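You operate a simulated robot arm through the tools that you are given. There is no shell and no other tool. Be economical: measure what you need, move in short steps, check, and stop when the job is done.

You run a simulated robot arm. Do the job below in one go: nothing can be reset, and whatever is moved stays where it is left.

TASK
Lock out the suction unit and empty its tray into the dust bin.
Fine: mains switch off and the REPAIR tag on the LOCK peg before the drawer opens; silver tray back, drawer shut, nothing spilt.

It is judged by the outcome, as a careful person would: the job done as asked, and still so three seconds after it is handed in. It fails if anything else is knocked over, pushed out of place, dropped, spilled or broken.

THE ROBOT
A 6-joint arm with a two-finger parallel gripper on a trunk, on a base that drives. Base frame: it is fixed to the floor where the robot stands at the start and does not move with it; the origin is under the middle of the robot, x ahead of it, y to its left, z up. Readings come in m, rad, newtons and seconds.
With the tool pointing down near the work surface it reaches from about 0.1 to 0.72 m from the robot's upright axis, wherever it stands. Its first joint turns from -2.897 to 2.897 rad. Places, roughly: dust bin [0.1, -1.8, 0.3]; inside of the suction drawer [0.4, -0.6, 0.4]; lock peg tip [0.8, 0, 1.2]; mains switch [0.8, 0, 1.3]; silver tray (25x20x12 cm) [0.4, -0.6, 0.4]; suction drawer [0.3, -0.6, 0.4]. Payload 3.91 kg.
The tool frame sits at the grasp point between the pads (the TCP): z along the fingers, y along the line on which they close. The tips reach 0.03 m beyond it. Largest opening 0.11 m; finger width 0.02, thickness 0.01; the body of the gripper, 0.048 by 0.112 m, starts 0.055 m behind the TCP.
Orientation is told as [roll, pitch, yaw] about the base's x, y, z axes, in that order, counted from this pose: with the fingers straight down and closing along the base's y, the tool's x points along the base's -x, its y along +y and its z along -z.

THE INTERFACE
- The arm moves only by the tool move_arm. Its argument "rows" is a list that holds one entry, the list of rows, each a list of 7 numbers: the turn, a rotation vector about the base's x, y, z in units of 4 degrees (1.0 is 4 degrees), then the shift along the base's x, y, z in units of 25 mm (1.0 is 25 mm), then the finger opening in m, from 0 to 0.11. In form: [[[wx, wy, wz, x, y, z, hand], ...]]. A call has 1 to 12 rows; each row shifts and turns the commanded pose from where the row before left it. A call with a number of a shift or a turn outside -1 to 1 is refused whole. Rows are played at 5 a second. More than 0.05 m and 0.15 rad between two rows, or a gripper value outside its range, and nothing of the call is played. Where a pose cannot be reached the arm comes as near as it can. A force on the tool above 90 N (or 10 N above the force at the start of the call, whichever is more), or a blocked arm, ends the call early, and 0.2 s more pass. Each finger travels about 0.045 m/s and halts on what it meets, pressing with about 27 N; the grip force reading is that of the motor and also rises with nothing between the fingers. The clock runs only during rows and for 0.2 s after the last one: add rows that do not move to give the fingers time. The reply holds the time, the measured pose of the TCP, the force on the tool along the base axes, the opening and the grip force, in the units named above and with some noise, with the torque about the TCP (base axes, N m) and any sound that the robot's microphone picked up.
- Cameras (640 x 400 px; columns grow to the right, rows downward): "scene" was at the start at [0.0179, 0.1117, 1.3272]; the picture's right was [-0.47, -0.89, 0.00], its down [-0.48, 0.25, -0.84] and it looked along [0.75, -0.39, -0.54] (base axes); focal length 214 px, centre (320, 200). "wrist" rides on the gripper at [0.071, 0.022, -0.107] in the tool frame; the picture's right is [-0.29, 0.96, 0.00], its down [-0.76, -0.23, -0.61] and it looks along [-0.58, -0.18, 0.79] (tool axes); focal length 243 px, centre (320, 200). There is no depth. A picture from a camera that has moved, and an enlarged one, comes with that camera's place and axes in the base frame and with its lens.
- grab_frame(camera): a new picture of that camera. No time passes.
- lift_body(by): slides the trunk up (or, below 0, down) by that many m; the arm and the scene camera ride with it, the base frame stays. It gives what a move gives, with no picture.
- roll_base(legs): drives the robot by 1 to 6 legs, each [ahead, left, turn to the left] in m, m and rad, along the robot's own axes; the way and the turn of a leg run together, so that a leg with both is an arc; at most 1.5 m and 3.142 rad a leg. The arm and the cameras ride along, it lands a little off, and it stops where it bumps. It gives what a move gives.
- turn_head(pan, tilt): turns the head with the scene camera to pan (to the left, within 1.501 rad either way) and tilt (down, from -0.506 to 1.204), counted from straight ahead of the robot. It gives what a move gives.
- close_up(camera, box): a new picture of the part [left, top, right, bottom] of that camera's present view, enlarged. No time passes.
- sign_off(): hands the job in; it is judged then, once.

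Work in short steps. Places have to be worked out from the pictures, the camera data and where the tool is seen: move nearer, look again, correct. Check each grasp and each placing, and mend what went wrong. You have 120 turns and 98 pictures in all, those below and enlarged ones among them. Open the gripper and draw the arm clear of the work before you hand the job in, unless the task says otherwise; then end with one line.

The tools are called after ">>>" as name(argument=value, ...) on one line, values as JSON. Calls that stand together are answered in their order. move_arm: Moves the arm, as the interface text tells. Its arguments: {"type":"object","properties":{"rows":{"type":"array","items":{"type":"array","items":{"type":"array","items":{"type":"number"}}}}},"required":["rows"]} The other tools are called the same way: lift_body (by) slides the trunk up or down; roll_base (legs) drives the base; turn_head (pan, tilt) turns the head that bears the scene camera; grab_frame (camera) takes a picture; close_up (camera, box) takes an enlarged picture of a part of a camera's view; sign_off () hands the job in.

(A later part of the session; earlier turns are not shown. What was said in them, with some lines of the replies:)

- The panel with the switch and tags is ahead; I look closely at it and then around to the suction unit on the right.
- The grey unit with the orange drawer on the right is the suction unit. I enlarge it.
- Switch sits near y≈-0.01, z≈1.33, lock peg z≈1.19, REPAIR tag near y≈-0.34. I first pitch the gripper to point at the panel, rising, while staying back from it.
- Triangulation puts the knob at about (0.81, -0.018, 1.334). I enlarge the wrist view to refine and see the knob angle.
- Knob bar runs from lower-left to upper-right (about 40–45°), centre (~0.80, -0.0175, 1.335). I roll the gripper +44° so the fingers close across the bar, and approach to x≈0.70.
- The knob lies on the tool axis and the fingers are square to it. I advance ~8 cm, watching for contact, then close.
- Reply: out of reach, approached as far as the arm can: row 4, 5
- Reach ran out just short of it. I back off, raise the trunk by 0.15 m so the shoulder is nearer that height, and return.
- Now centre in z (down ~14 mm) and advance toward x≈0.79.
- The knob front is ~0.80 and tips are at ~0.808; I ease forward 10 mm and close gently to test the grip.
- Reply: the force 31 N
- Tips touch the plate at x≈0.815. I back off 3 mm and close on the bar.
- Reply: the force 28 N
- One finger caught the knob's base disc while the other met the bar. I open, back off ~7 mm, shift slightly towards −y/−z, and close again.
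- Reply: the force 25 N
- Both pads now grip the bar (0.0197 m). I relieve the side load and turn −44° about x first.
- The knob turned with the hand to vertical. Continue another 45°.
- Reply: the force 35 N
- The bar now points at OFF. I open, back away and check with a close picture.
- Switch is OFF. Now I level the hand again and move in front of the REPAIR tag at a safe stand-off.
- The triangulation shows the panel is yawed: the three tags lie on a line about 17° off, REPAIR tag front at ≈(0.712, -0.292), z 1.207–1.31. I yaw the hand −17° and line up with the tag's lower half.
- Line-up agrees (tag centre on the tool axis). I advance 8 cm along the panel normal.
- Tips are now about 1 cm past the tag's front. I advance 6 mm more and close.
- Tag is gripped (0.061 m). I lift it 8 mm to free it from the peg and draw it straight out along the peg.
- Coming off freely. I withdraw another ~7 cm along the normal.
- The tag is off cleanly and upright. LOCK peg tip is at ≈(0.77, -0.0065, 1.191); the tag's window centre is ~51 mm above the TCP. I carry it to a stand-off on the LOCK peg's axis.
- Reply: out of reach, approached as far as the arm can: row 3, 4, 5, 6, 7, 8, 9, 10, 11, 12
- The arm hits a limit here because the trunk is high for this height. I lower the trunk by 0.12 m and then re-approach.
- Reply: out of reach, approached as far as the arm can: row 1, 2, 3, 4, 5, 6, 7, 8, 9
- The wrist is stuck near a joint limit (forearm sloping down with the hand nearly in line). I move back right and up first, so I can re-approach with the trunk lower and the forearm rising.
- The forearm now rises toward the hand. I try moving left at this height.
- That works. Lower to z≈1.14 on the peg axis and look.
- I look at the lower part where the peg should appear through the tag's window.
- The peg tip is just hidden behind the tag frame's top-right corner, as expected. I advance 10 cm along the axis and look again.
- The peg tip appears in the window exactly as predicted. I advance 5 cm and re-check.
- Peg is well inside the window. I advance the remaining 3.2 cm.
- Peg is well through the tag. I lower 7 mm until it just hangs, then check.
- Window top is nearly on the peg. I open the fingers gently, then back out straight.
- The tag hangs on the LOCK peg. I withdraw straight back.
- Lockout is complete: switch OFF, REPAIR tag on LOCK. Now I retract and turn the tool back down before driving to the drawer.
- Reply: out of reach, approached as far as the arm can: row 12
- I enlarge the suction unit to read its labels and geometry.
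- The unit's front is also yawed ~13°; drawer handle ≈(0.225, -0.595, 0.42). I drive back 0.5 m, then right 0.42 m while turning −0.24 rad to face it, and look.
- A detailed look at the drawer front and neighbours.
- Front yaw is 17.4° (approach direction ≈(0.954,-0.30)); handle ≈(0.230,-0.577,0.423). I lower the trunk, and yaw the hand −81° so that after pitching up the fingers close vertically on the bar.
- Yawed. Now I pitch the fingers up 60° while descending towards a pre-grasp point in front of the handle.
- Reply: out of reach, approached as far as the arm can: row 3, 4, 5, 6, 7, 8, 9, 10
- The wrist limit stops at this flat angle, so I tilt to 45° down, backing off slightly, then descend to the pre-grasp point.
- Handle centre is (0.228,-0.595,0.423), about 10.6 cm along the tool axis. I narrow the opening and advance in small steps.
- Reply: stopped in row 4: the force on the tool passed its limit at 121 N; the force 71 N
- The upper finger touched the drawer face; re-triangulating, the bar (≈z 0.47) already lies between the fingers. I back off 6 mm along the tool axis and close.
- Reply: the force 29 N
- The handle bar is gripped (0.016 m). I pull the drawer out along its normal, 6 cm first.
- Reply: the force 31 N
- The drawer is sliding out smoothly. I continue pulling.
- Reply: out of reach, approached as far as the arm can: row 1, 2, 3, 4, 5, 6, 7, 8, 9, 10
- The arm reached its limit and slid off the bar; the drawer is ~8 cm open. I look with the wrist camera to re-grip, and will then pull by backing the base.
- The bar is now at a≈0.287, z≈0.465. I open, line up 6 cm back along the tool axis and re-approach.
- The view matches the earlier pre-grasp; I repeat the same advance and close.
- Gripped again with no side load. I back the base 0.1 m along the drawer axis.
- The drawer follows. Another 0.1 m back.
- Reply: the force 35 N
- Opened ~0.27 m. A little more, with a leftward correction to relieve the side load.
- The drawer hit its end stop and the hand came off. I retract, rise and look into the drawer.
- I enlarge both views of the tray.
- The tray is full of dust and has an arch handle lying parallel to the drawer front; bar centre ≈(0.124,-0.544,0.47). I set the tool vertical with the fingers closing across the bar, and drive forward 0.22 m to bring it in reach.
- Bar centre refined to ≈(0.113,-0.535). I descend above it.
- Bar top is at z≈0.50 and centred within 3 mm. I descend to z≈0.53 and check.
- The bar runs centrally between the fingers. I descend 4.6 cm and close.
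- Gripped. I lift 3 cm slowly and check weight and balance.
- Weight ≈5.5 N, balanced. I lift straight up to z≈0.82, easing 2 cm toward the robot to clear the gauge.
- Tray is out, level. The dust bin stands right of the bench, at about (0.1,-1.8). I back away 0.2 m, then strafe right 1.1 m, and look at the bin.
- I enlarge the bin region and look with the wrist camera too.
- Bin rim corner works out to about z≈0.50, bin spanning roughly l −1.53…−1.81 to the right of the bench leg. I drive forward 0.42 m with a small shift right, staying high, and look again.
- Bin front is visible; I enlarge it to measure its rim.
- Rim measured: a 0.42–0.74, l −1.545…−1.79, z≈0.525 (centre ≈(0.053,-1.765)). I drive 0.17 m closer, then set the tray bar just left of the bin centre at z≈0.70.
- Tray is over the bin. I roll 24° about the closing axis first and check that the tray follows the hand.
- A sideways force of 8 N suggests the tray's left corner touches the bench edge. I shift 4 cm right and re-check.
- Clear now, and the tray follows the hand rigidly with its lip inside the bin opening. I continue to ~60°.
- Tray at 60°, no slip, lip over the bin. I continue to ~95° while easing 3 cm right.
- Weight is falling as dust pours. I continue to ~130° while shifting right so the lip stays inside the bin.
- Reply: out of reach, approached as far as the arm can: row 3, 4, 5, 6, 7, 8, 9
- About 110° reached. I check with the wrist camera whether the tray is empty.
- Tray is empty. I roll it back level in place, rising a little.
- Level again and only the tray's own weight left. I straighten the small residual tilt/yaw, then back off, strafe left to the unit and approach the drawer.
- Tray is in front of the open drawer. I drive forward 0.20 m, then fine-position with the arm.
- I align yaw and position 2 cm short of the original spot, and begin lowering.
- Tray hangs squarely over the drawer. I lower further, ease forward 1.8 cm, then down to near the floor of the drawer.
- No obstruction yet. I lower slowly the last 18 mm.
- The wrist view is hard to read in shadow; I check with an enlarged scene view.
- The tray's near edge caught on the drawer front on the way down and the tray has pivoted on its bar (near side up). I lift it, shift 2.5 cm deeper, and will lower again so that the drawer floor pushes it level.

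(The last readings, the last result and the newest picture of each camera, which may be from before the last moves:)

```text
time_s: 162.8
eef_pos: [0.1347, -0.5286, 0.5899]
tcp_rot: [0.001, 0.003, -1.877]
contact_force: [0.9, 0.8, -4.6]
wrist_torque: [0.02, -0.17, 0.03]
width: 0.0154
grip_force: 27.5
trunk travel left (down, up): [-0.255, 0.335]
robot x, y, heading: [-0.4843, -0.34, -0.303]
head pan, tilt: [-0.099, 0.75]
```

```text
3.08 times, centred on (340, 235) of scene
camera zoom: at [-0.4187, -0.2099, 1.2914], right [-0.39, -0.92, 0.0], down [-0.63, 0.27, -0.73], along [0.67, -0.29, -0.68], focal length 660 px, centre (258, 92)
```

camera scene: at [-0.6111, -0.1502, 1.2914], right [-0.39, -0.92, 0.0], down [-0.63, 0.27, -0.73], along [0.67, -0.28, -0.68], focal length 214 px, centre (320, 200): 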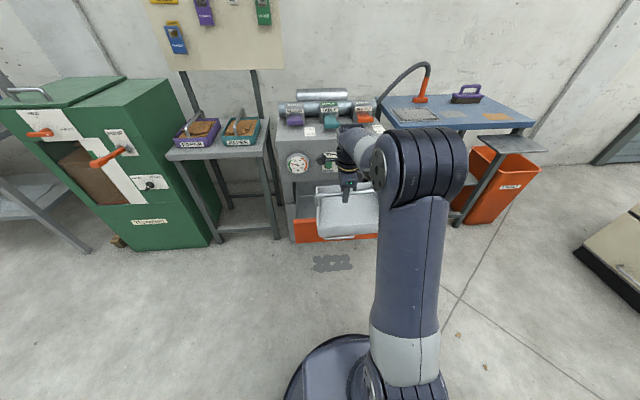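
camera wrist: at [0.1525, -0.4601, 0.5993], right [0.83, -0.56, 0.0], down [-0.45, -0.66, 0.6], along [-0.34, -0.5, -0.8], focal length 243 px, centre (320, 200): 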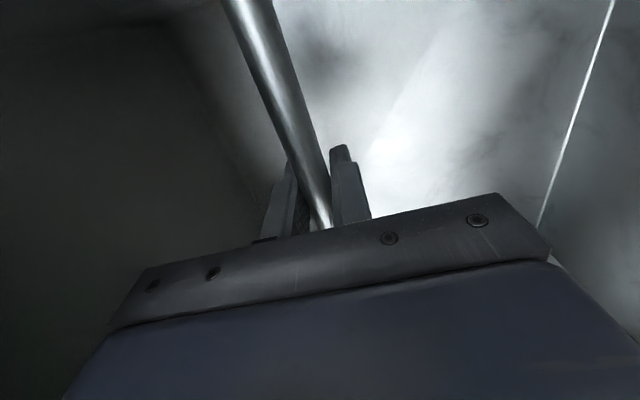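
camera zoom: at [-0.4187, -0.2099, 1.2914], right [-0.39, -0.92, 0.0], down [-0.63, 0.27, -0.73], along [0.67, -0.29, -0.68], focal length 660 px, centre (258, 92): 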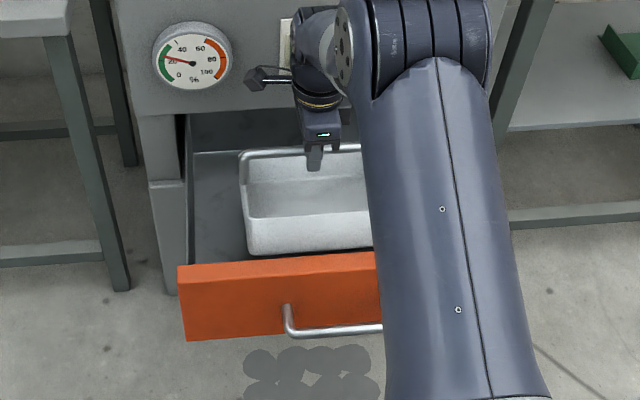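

The tray came back nearly level and is now well clear of the drawer front. I lower it slowly.

>>> move_arm(rows=[[[0, 0, 0, 0, 0, -0.7, 0], [0, 0, 0, 0, 0, -0.7, 0], [0, 0, 0, 0, 0, -0.7, 0], [0, 0, 0, 0, 0, -0.6, 0], [0, 0, 0, 0, 0, -0.5, 0], [0, 0, 0, 0, 0, 0, 0]]])

```text
time_s: 164.2
eef_pos: [0.1347, -0.5293, 0.5102]
tcp_rot: [-0.001, 0.002, -1.876]
contact_force: [-0.1, 0.0, -4.3]
wrist_torque: [0.07, -0.11, 0.0]
width: 0.0157
grip_force: 27.4
trunk travel left (down, up): [-0.255, 0.335]
robot x, y, heading: [-0.4802, -0.3416, -0.301]
head pan, tilt: [-0.099, 0.75]
```

Still free. Now the last ~2 cm in small steps.

>>> move_arm(rows=[[[0, 0, 0, 0, 0, -0.24, 0], [0, 0, 0, 0, 0, -0.24, 0], [0, 0, 0, 0, 0, -0.24, 0], [0, 0, 0, 0, 0, 0, 0]]])

```text
time_s: 165.2
eef_pos: [0.1354, -0.5306, 0.4933]
tcp_rot: [0.005, 0.004, -1.878]
contact_force: [0.3, -1.1, 14.6]
wrist_torque: [-0.01, 0.04, 0.05]
width: 0.0157
grip_force: 27.2
trunk travel left (down, up): [-0.255, 0.335]
robot x, y, heading: [-0.4844, -0.3391, -0.304]
head pan, tilt: [-0.099, 0.75]
```

Landed flat (no torque, 15 N down). I release and rise straight up.

>>> move_arm(rows=[[[0, 0, 0, 0, 0, 0.1, 0.02], [0, 0, 0, 0, 0, 0, 0.05], [0, 0, 0, 0, 0, 0, 0.07], [0, 0, 0, 0, 0, 0, 0.07], [0, 0, 0, 0, 0, 0.8, 0.07], [0, 0, 0, 0, 0, 1, 0.07], [0, 0, 0, 0, 0, 1, 0.07], [0, 0, 0, 0, 0, 1, 0.07], [0, 0, 0, -0.4, 0.12, 1, 0.07], [0, 0, 0, -0.4, 0.12, 1, 0.07], [0, 0, 0, -0.4, 0.12, 1, 0.07], [0, 0, 0, -0.4, 0.12, 1, 0.07]]])

>>> move_arm(rows=[[[0, 0, 0, -0.5, 0.15, 0.8, 0.03], [0, 0, 0, -0.8, 0.25, 0.5, 0], [0, 0, 0, -0.8, 0.25, 0.5, 0], [0, 0, 0, -0.8, 0.25, 0, 0]]])

>>> close_up(camera="scene", box=[230, 140, 420, 300])

```text
time_s: 167.8
eef_pos: [0.0932, -0.517, 0.6899]
tcp_rot: [0.0, 0.002, -1.875]
contact_force: [0.5, -0.7, -0.8]
wrist_torque: [0.0, 0.01, -0.01]
width: 0.0701
grip_force: 0.1
trunk travel left (down, up): [-0.255, 0.335]
robot x, y, heading: [-0.4811, -0.3443, -0.304]
head pan, tilt: [-0.099, 0.75]
```

```text
time_s: 168.8
eef_pos: [0.0218, -0.4949, 0.7348]
tcp_rot: [0.002, 0.004, -1.875]
contact_force: [-0.2, -0.2, 0.4]
wrist_torque: [-0.04, 0.0, -0.02]
width: 0.0
grip_force: 16.8
trunk travel left (down, up): [-0.255, 0.335]
robot x, y, heading: [-0.4858, -0.3412, -0.297]
head pan, tilt: [-0.099, 0.75]
```

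```text
2.50 times, centred on (325, 220) of scene
camera zoom: at [-0.4188, -0.2099, 1.2914], right [-0.39, -0.92, 0.0], down [-0.63, 0.27, -0.73], along [0.67, -0.29, -0.68], focal length 536 px, centre (308, 150)
```

zoom: 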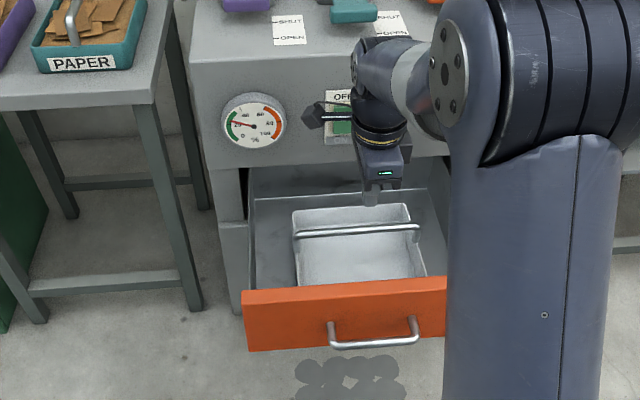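

Tray sits level and empty in the drawer. Now I back off 0.3 m, pitch the closed fingers to 45°, and lower, to push the drawer shut.

>>> roll_base(legs=[[-0.3, 0, 0]])

>>> move_arm(rows=[[[-0.3, -0.954, 0, 0.4, -0.12, 0, 0], [-0.3, -0.954, 0, 0.4, -0.12, 0, 0], [-0.3, -0.954, 0, 0.4, -0.12, 0, 0], [-0.3, -0.954, 0, 0.4, -0.12, 0, 0], [-0.3, -0.954, 0, 0.4, -0.12, 0, 0], [-0.3, -0.954, 0, 0.4, -0.12, 0, 0], [-0.3, -0.954, 0, 0.4, -0.12, 0, 0], [-0.3, -0.954, 0, 0.4, -0.12, 0, 0], [-0.3, -0.954, 0, 0.4, -0.12, 0, 0], [-0.3, -0.954, 0, 0.4, -0.12, 0, 0], [-0.3, -0.954, 0, 0.4, -0.12, 0, 0], [0, 0, 0, 0, 0, 0.4, 0]]])

>>> lift_body(by=-0.2)

```text
time_s: 170.9
eef_pos: [-0.2641, -0.4038, 0.7347]
tcp_rot: [-0.001, 0.003, -1.877]
contact_force: [0.1, -0.5, 0.4]
wrist_torque: [0.03, -0.01, -0.01]
width: 0.0
grip_force: 26.7
trunk travel left (down, up): [-0.255, 0.335]
robot x, y, heading: [-0.7682, -0.2495, -0.297]
head pan, tilt: [-0.099, 0.75]
```

```text
time_s: 173.5
eef_pos: [-0.1539, -0.4384, 0.7448]
tcp_rot: [0.769, 0.004, -1.873]
contact_force: [0.2, -1.6, -0.6]
wrist_torque: [0.01, -0.02, -0.04]
width: 0.0001
grip_force: 27.0
trunk travel left (down, up): [-0.255, 0.335]
robot x, y, heading: [-0.769, -0.2555, -0.3]
head pan, tilt: [-0.099, 0.75]
```

```text
time_s: 175.7
eef_pos: [-0.1538, -0.4387, 0.5463]
tcp_rot: [0.77, 0.004, -1.875]
contact_force: [-0.2, -0.6, 0.0]
wrist_torque: [0.04, 0.0, -0.02]
width: 0.0001
grip_force: 26.6
trunk travel left (down, up): [-0.055, 0.535]
robot x, y, heading: [-0.7715, -0.2487, -0.298]
head pan, tilt: [-0.099, 0.75]
```

Fingertips are aligned with the drawer front above its handle (z≈0.525). I drive forward to push it: 0.22 m first.

>>> roll_base(legs=[[0.22, 0, 0]])

```text
time_s: 177.3
eef_pos: [0.0558, -0.5049, 0.5446]
tcp_rot: [0.772, 0.004, -1.874]
contact_force: [0.7, -0.9, -0.2]
wrist_torque: [0.02, 0.01, 0.02]
width: 0.0
grip_force: 27.1
trunk travel left (down, up): [-0.055, 0.535]
robot x, y, heading: [-0.5596, -0.3178, -0.298]
head pan, tilt: [-0.099, 0.75]
```

No force reading — I must check whether the drawer moved or the fingers passed over its front.

>>> close_up(camera="scene", box=[230, 140, 420, 300])

```text
2.50 times, centred on (325, 220) of scene
camera zoom: at [-0.4949, -0.1863, 1.0914], right [-0.39, -0.92, 0.0], down [-0.63, 0.27, -0.73], along [0.67, -0.29, -0.68], focal length 536 px, centre (308, 150)
```

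zoom: 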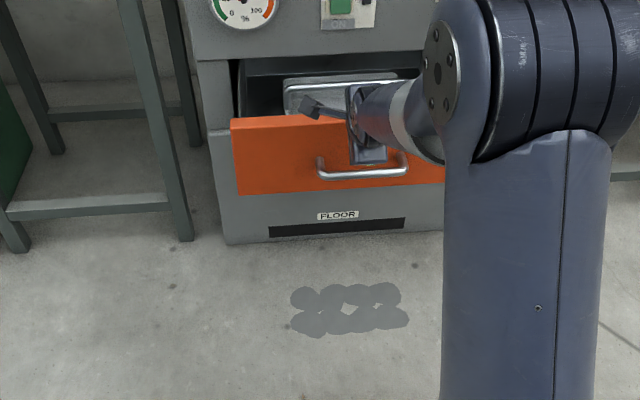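

The drawer has moved in with the fingertips against its front (face now at a≈0.23). I continue pushing.

>>> roll_base(legs=[[0.15, 0, 0]])

>>> move_arm(rows=[[[0, 0, 0, 0.2, -0.06, 0, 0], [0, 0, 0, 0.2, -0.06, 0, 0], [0, 0, 0, 0.2, -0.06, 0, 0], [0, 0, 0, 0, 0, 0, 0]]])

```text
time_s: 178.7
eef_pos: [0.1993, -0.5476, 0.5445]
tcp_rot: [0.77, 0.004, -1.875]
contact_force: [-0.9, 0.2, 0.4]
wrist_torque: [0.0, 0.02, 0.01]
width: 0.0
grip_force: 27.5
trunk travel left (down, up): [-0.055, 0.535]
robot x, y, heading: [-0.4169, -0.3604, -0.305]
head pan, tilt: [-0.099, 0.75]
```

```text
time_s: 179.7
eef_pos: [0.2155, -0.5536, 0.5449]
tcp_rot: [0.769, 0.003, -1.875]
contact_force: [0.1, -0.5, -0.4]
wrist_torque: [0.01, -0.01, 0.03]
width: 0.0001
grip_force: 26.8
trunk travel left (down, up): [-0.055, 0.535]
robot x, y, heading: [-0.4096, -0.363, -0.304]
head pan, tilt: [-0.099, 0.75]
```

Nearly shut (tip at a≈0.395, closed face ≈0.40). I push on in small steps until it stops.

>>> move_arm(rows=[[[0, 0, 0, 0.15, -0.05, 0, 0], [0, 0, 0, 0.15, -0.05, 0, 0], [0, 0, 0, 0, 0, 0, 0]]])

```text
time_s: 180.5
eef_pos: [0.2163, -0.5533, 0.5461]
tcp_rot: [0.764, 0.004, -1.874]
contact_force: [-61.9, 21.2, 18.4]
wrist_torque: [0.15, 0.47, -0.17]
width: 0.0001
grip_force: 26.8
trunk travel left (down, up): [-0.055, 0.535]
robot x, y, heading: [-0.4189, -0.3615, -0.305]
head pan, tilt: [-0.099, 0.75]
```

Firm stop at the closed position. I back the hand off, drive back, and verify with a last picture.

>>> move_arm(rows=[[[0, 0, 0, -0.5, 0.15, 0, 0], [0, 0, 0, -1, 0.3, 0, 0], [0, 0, 0, -0.5, 0.15, 0.5, 0.02], [0, 0, 0, 0, 0, 0.9, 0.05], [0, 0, 0, 0, 0, 0.9, 0.06]]])

>>> roll_base(legs=[[-0.3, 0, 0]])

>>> turn_head(pan=-0.1, tilt=0.5)

>>> grab_frame(camera="scene")

```text
time_s: 181.7
eef_pos: [0.1728, -0.5408, 0.6025]
tcp_rot: [0.77, 0.005, -1.876]
contact_force: [0.8, -0.8, -0.6]
wrist_torque: [0.01, -0.02, 0.04]
width: 0.0598
grip_force: 0.2
trunk travel left (down, up): [-0.055, 0.535]
robot x, y, heading: [-0.4152, -0.3666, -0.3]
head pan, tilt: [-0.099, 0.75]
```

```text
time_s: 183.8
eef_pos: [-0.1132, -0.4507, 0.6025]
tcp_rot: [0.769, 0.004, -1.875]
contact_force: [-0.9, 0.6, 0.6]
wrist_torque: [-0.03, -0.02, 0.02]
width: 0.0599
grip_force: 0.1
trunk travel left (down, up): [-0.055, 0.535]
robot x, y, heading: [-0.7013, -0.2755, -0.303]
head pan, tilt: [-0.099, 0.75]
```

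```text
time_s: 184.5
eef_pos: [-0.1134, -0.453, 0.603]
tcp_rot: [0.77, 0.004, -1.874]
contact_force: [-0.3, -0.3, 0.1]
wrist_torque: [0.0, 0.0, -0.01]
width: 0.06
grip_force: 0.0
trunk travel left (down, up): [-0.055, 0.535]
robot x, y, heading: [-0.7019, -0.2731, -0.305]
head pan, tilt: [-0.099, 0.499]
```

```text
0 pictures are left
camera scene: at [-0.6296, -0.1449, 1.1133], right [-0.39, -0.92, 0.0], down [-0.44, 0.19, -0.88], along [0.81, -0.34, -0.48], focal length 214 px, centre (320, 200)
```

scene: 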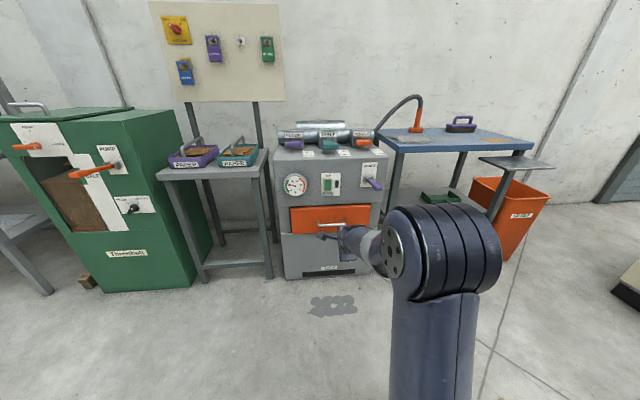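

The picture shows the drawer shut flush, the REPAIR tag on LOCK, the switch at OFF, and nothing knocked over or spilt. The gripper is open and clear of the work, so I hand in.

>>> sign_off()

```text
The job is handed in.
```

The suction unit is locked out (mains switch OFF, REPAIR tag on the LOCK peg before the drawer opened), its tray emptied into the dust bin and put back, and the drawer shut; no spill or damage showed in the last picture.
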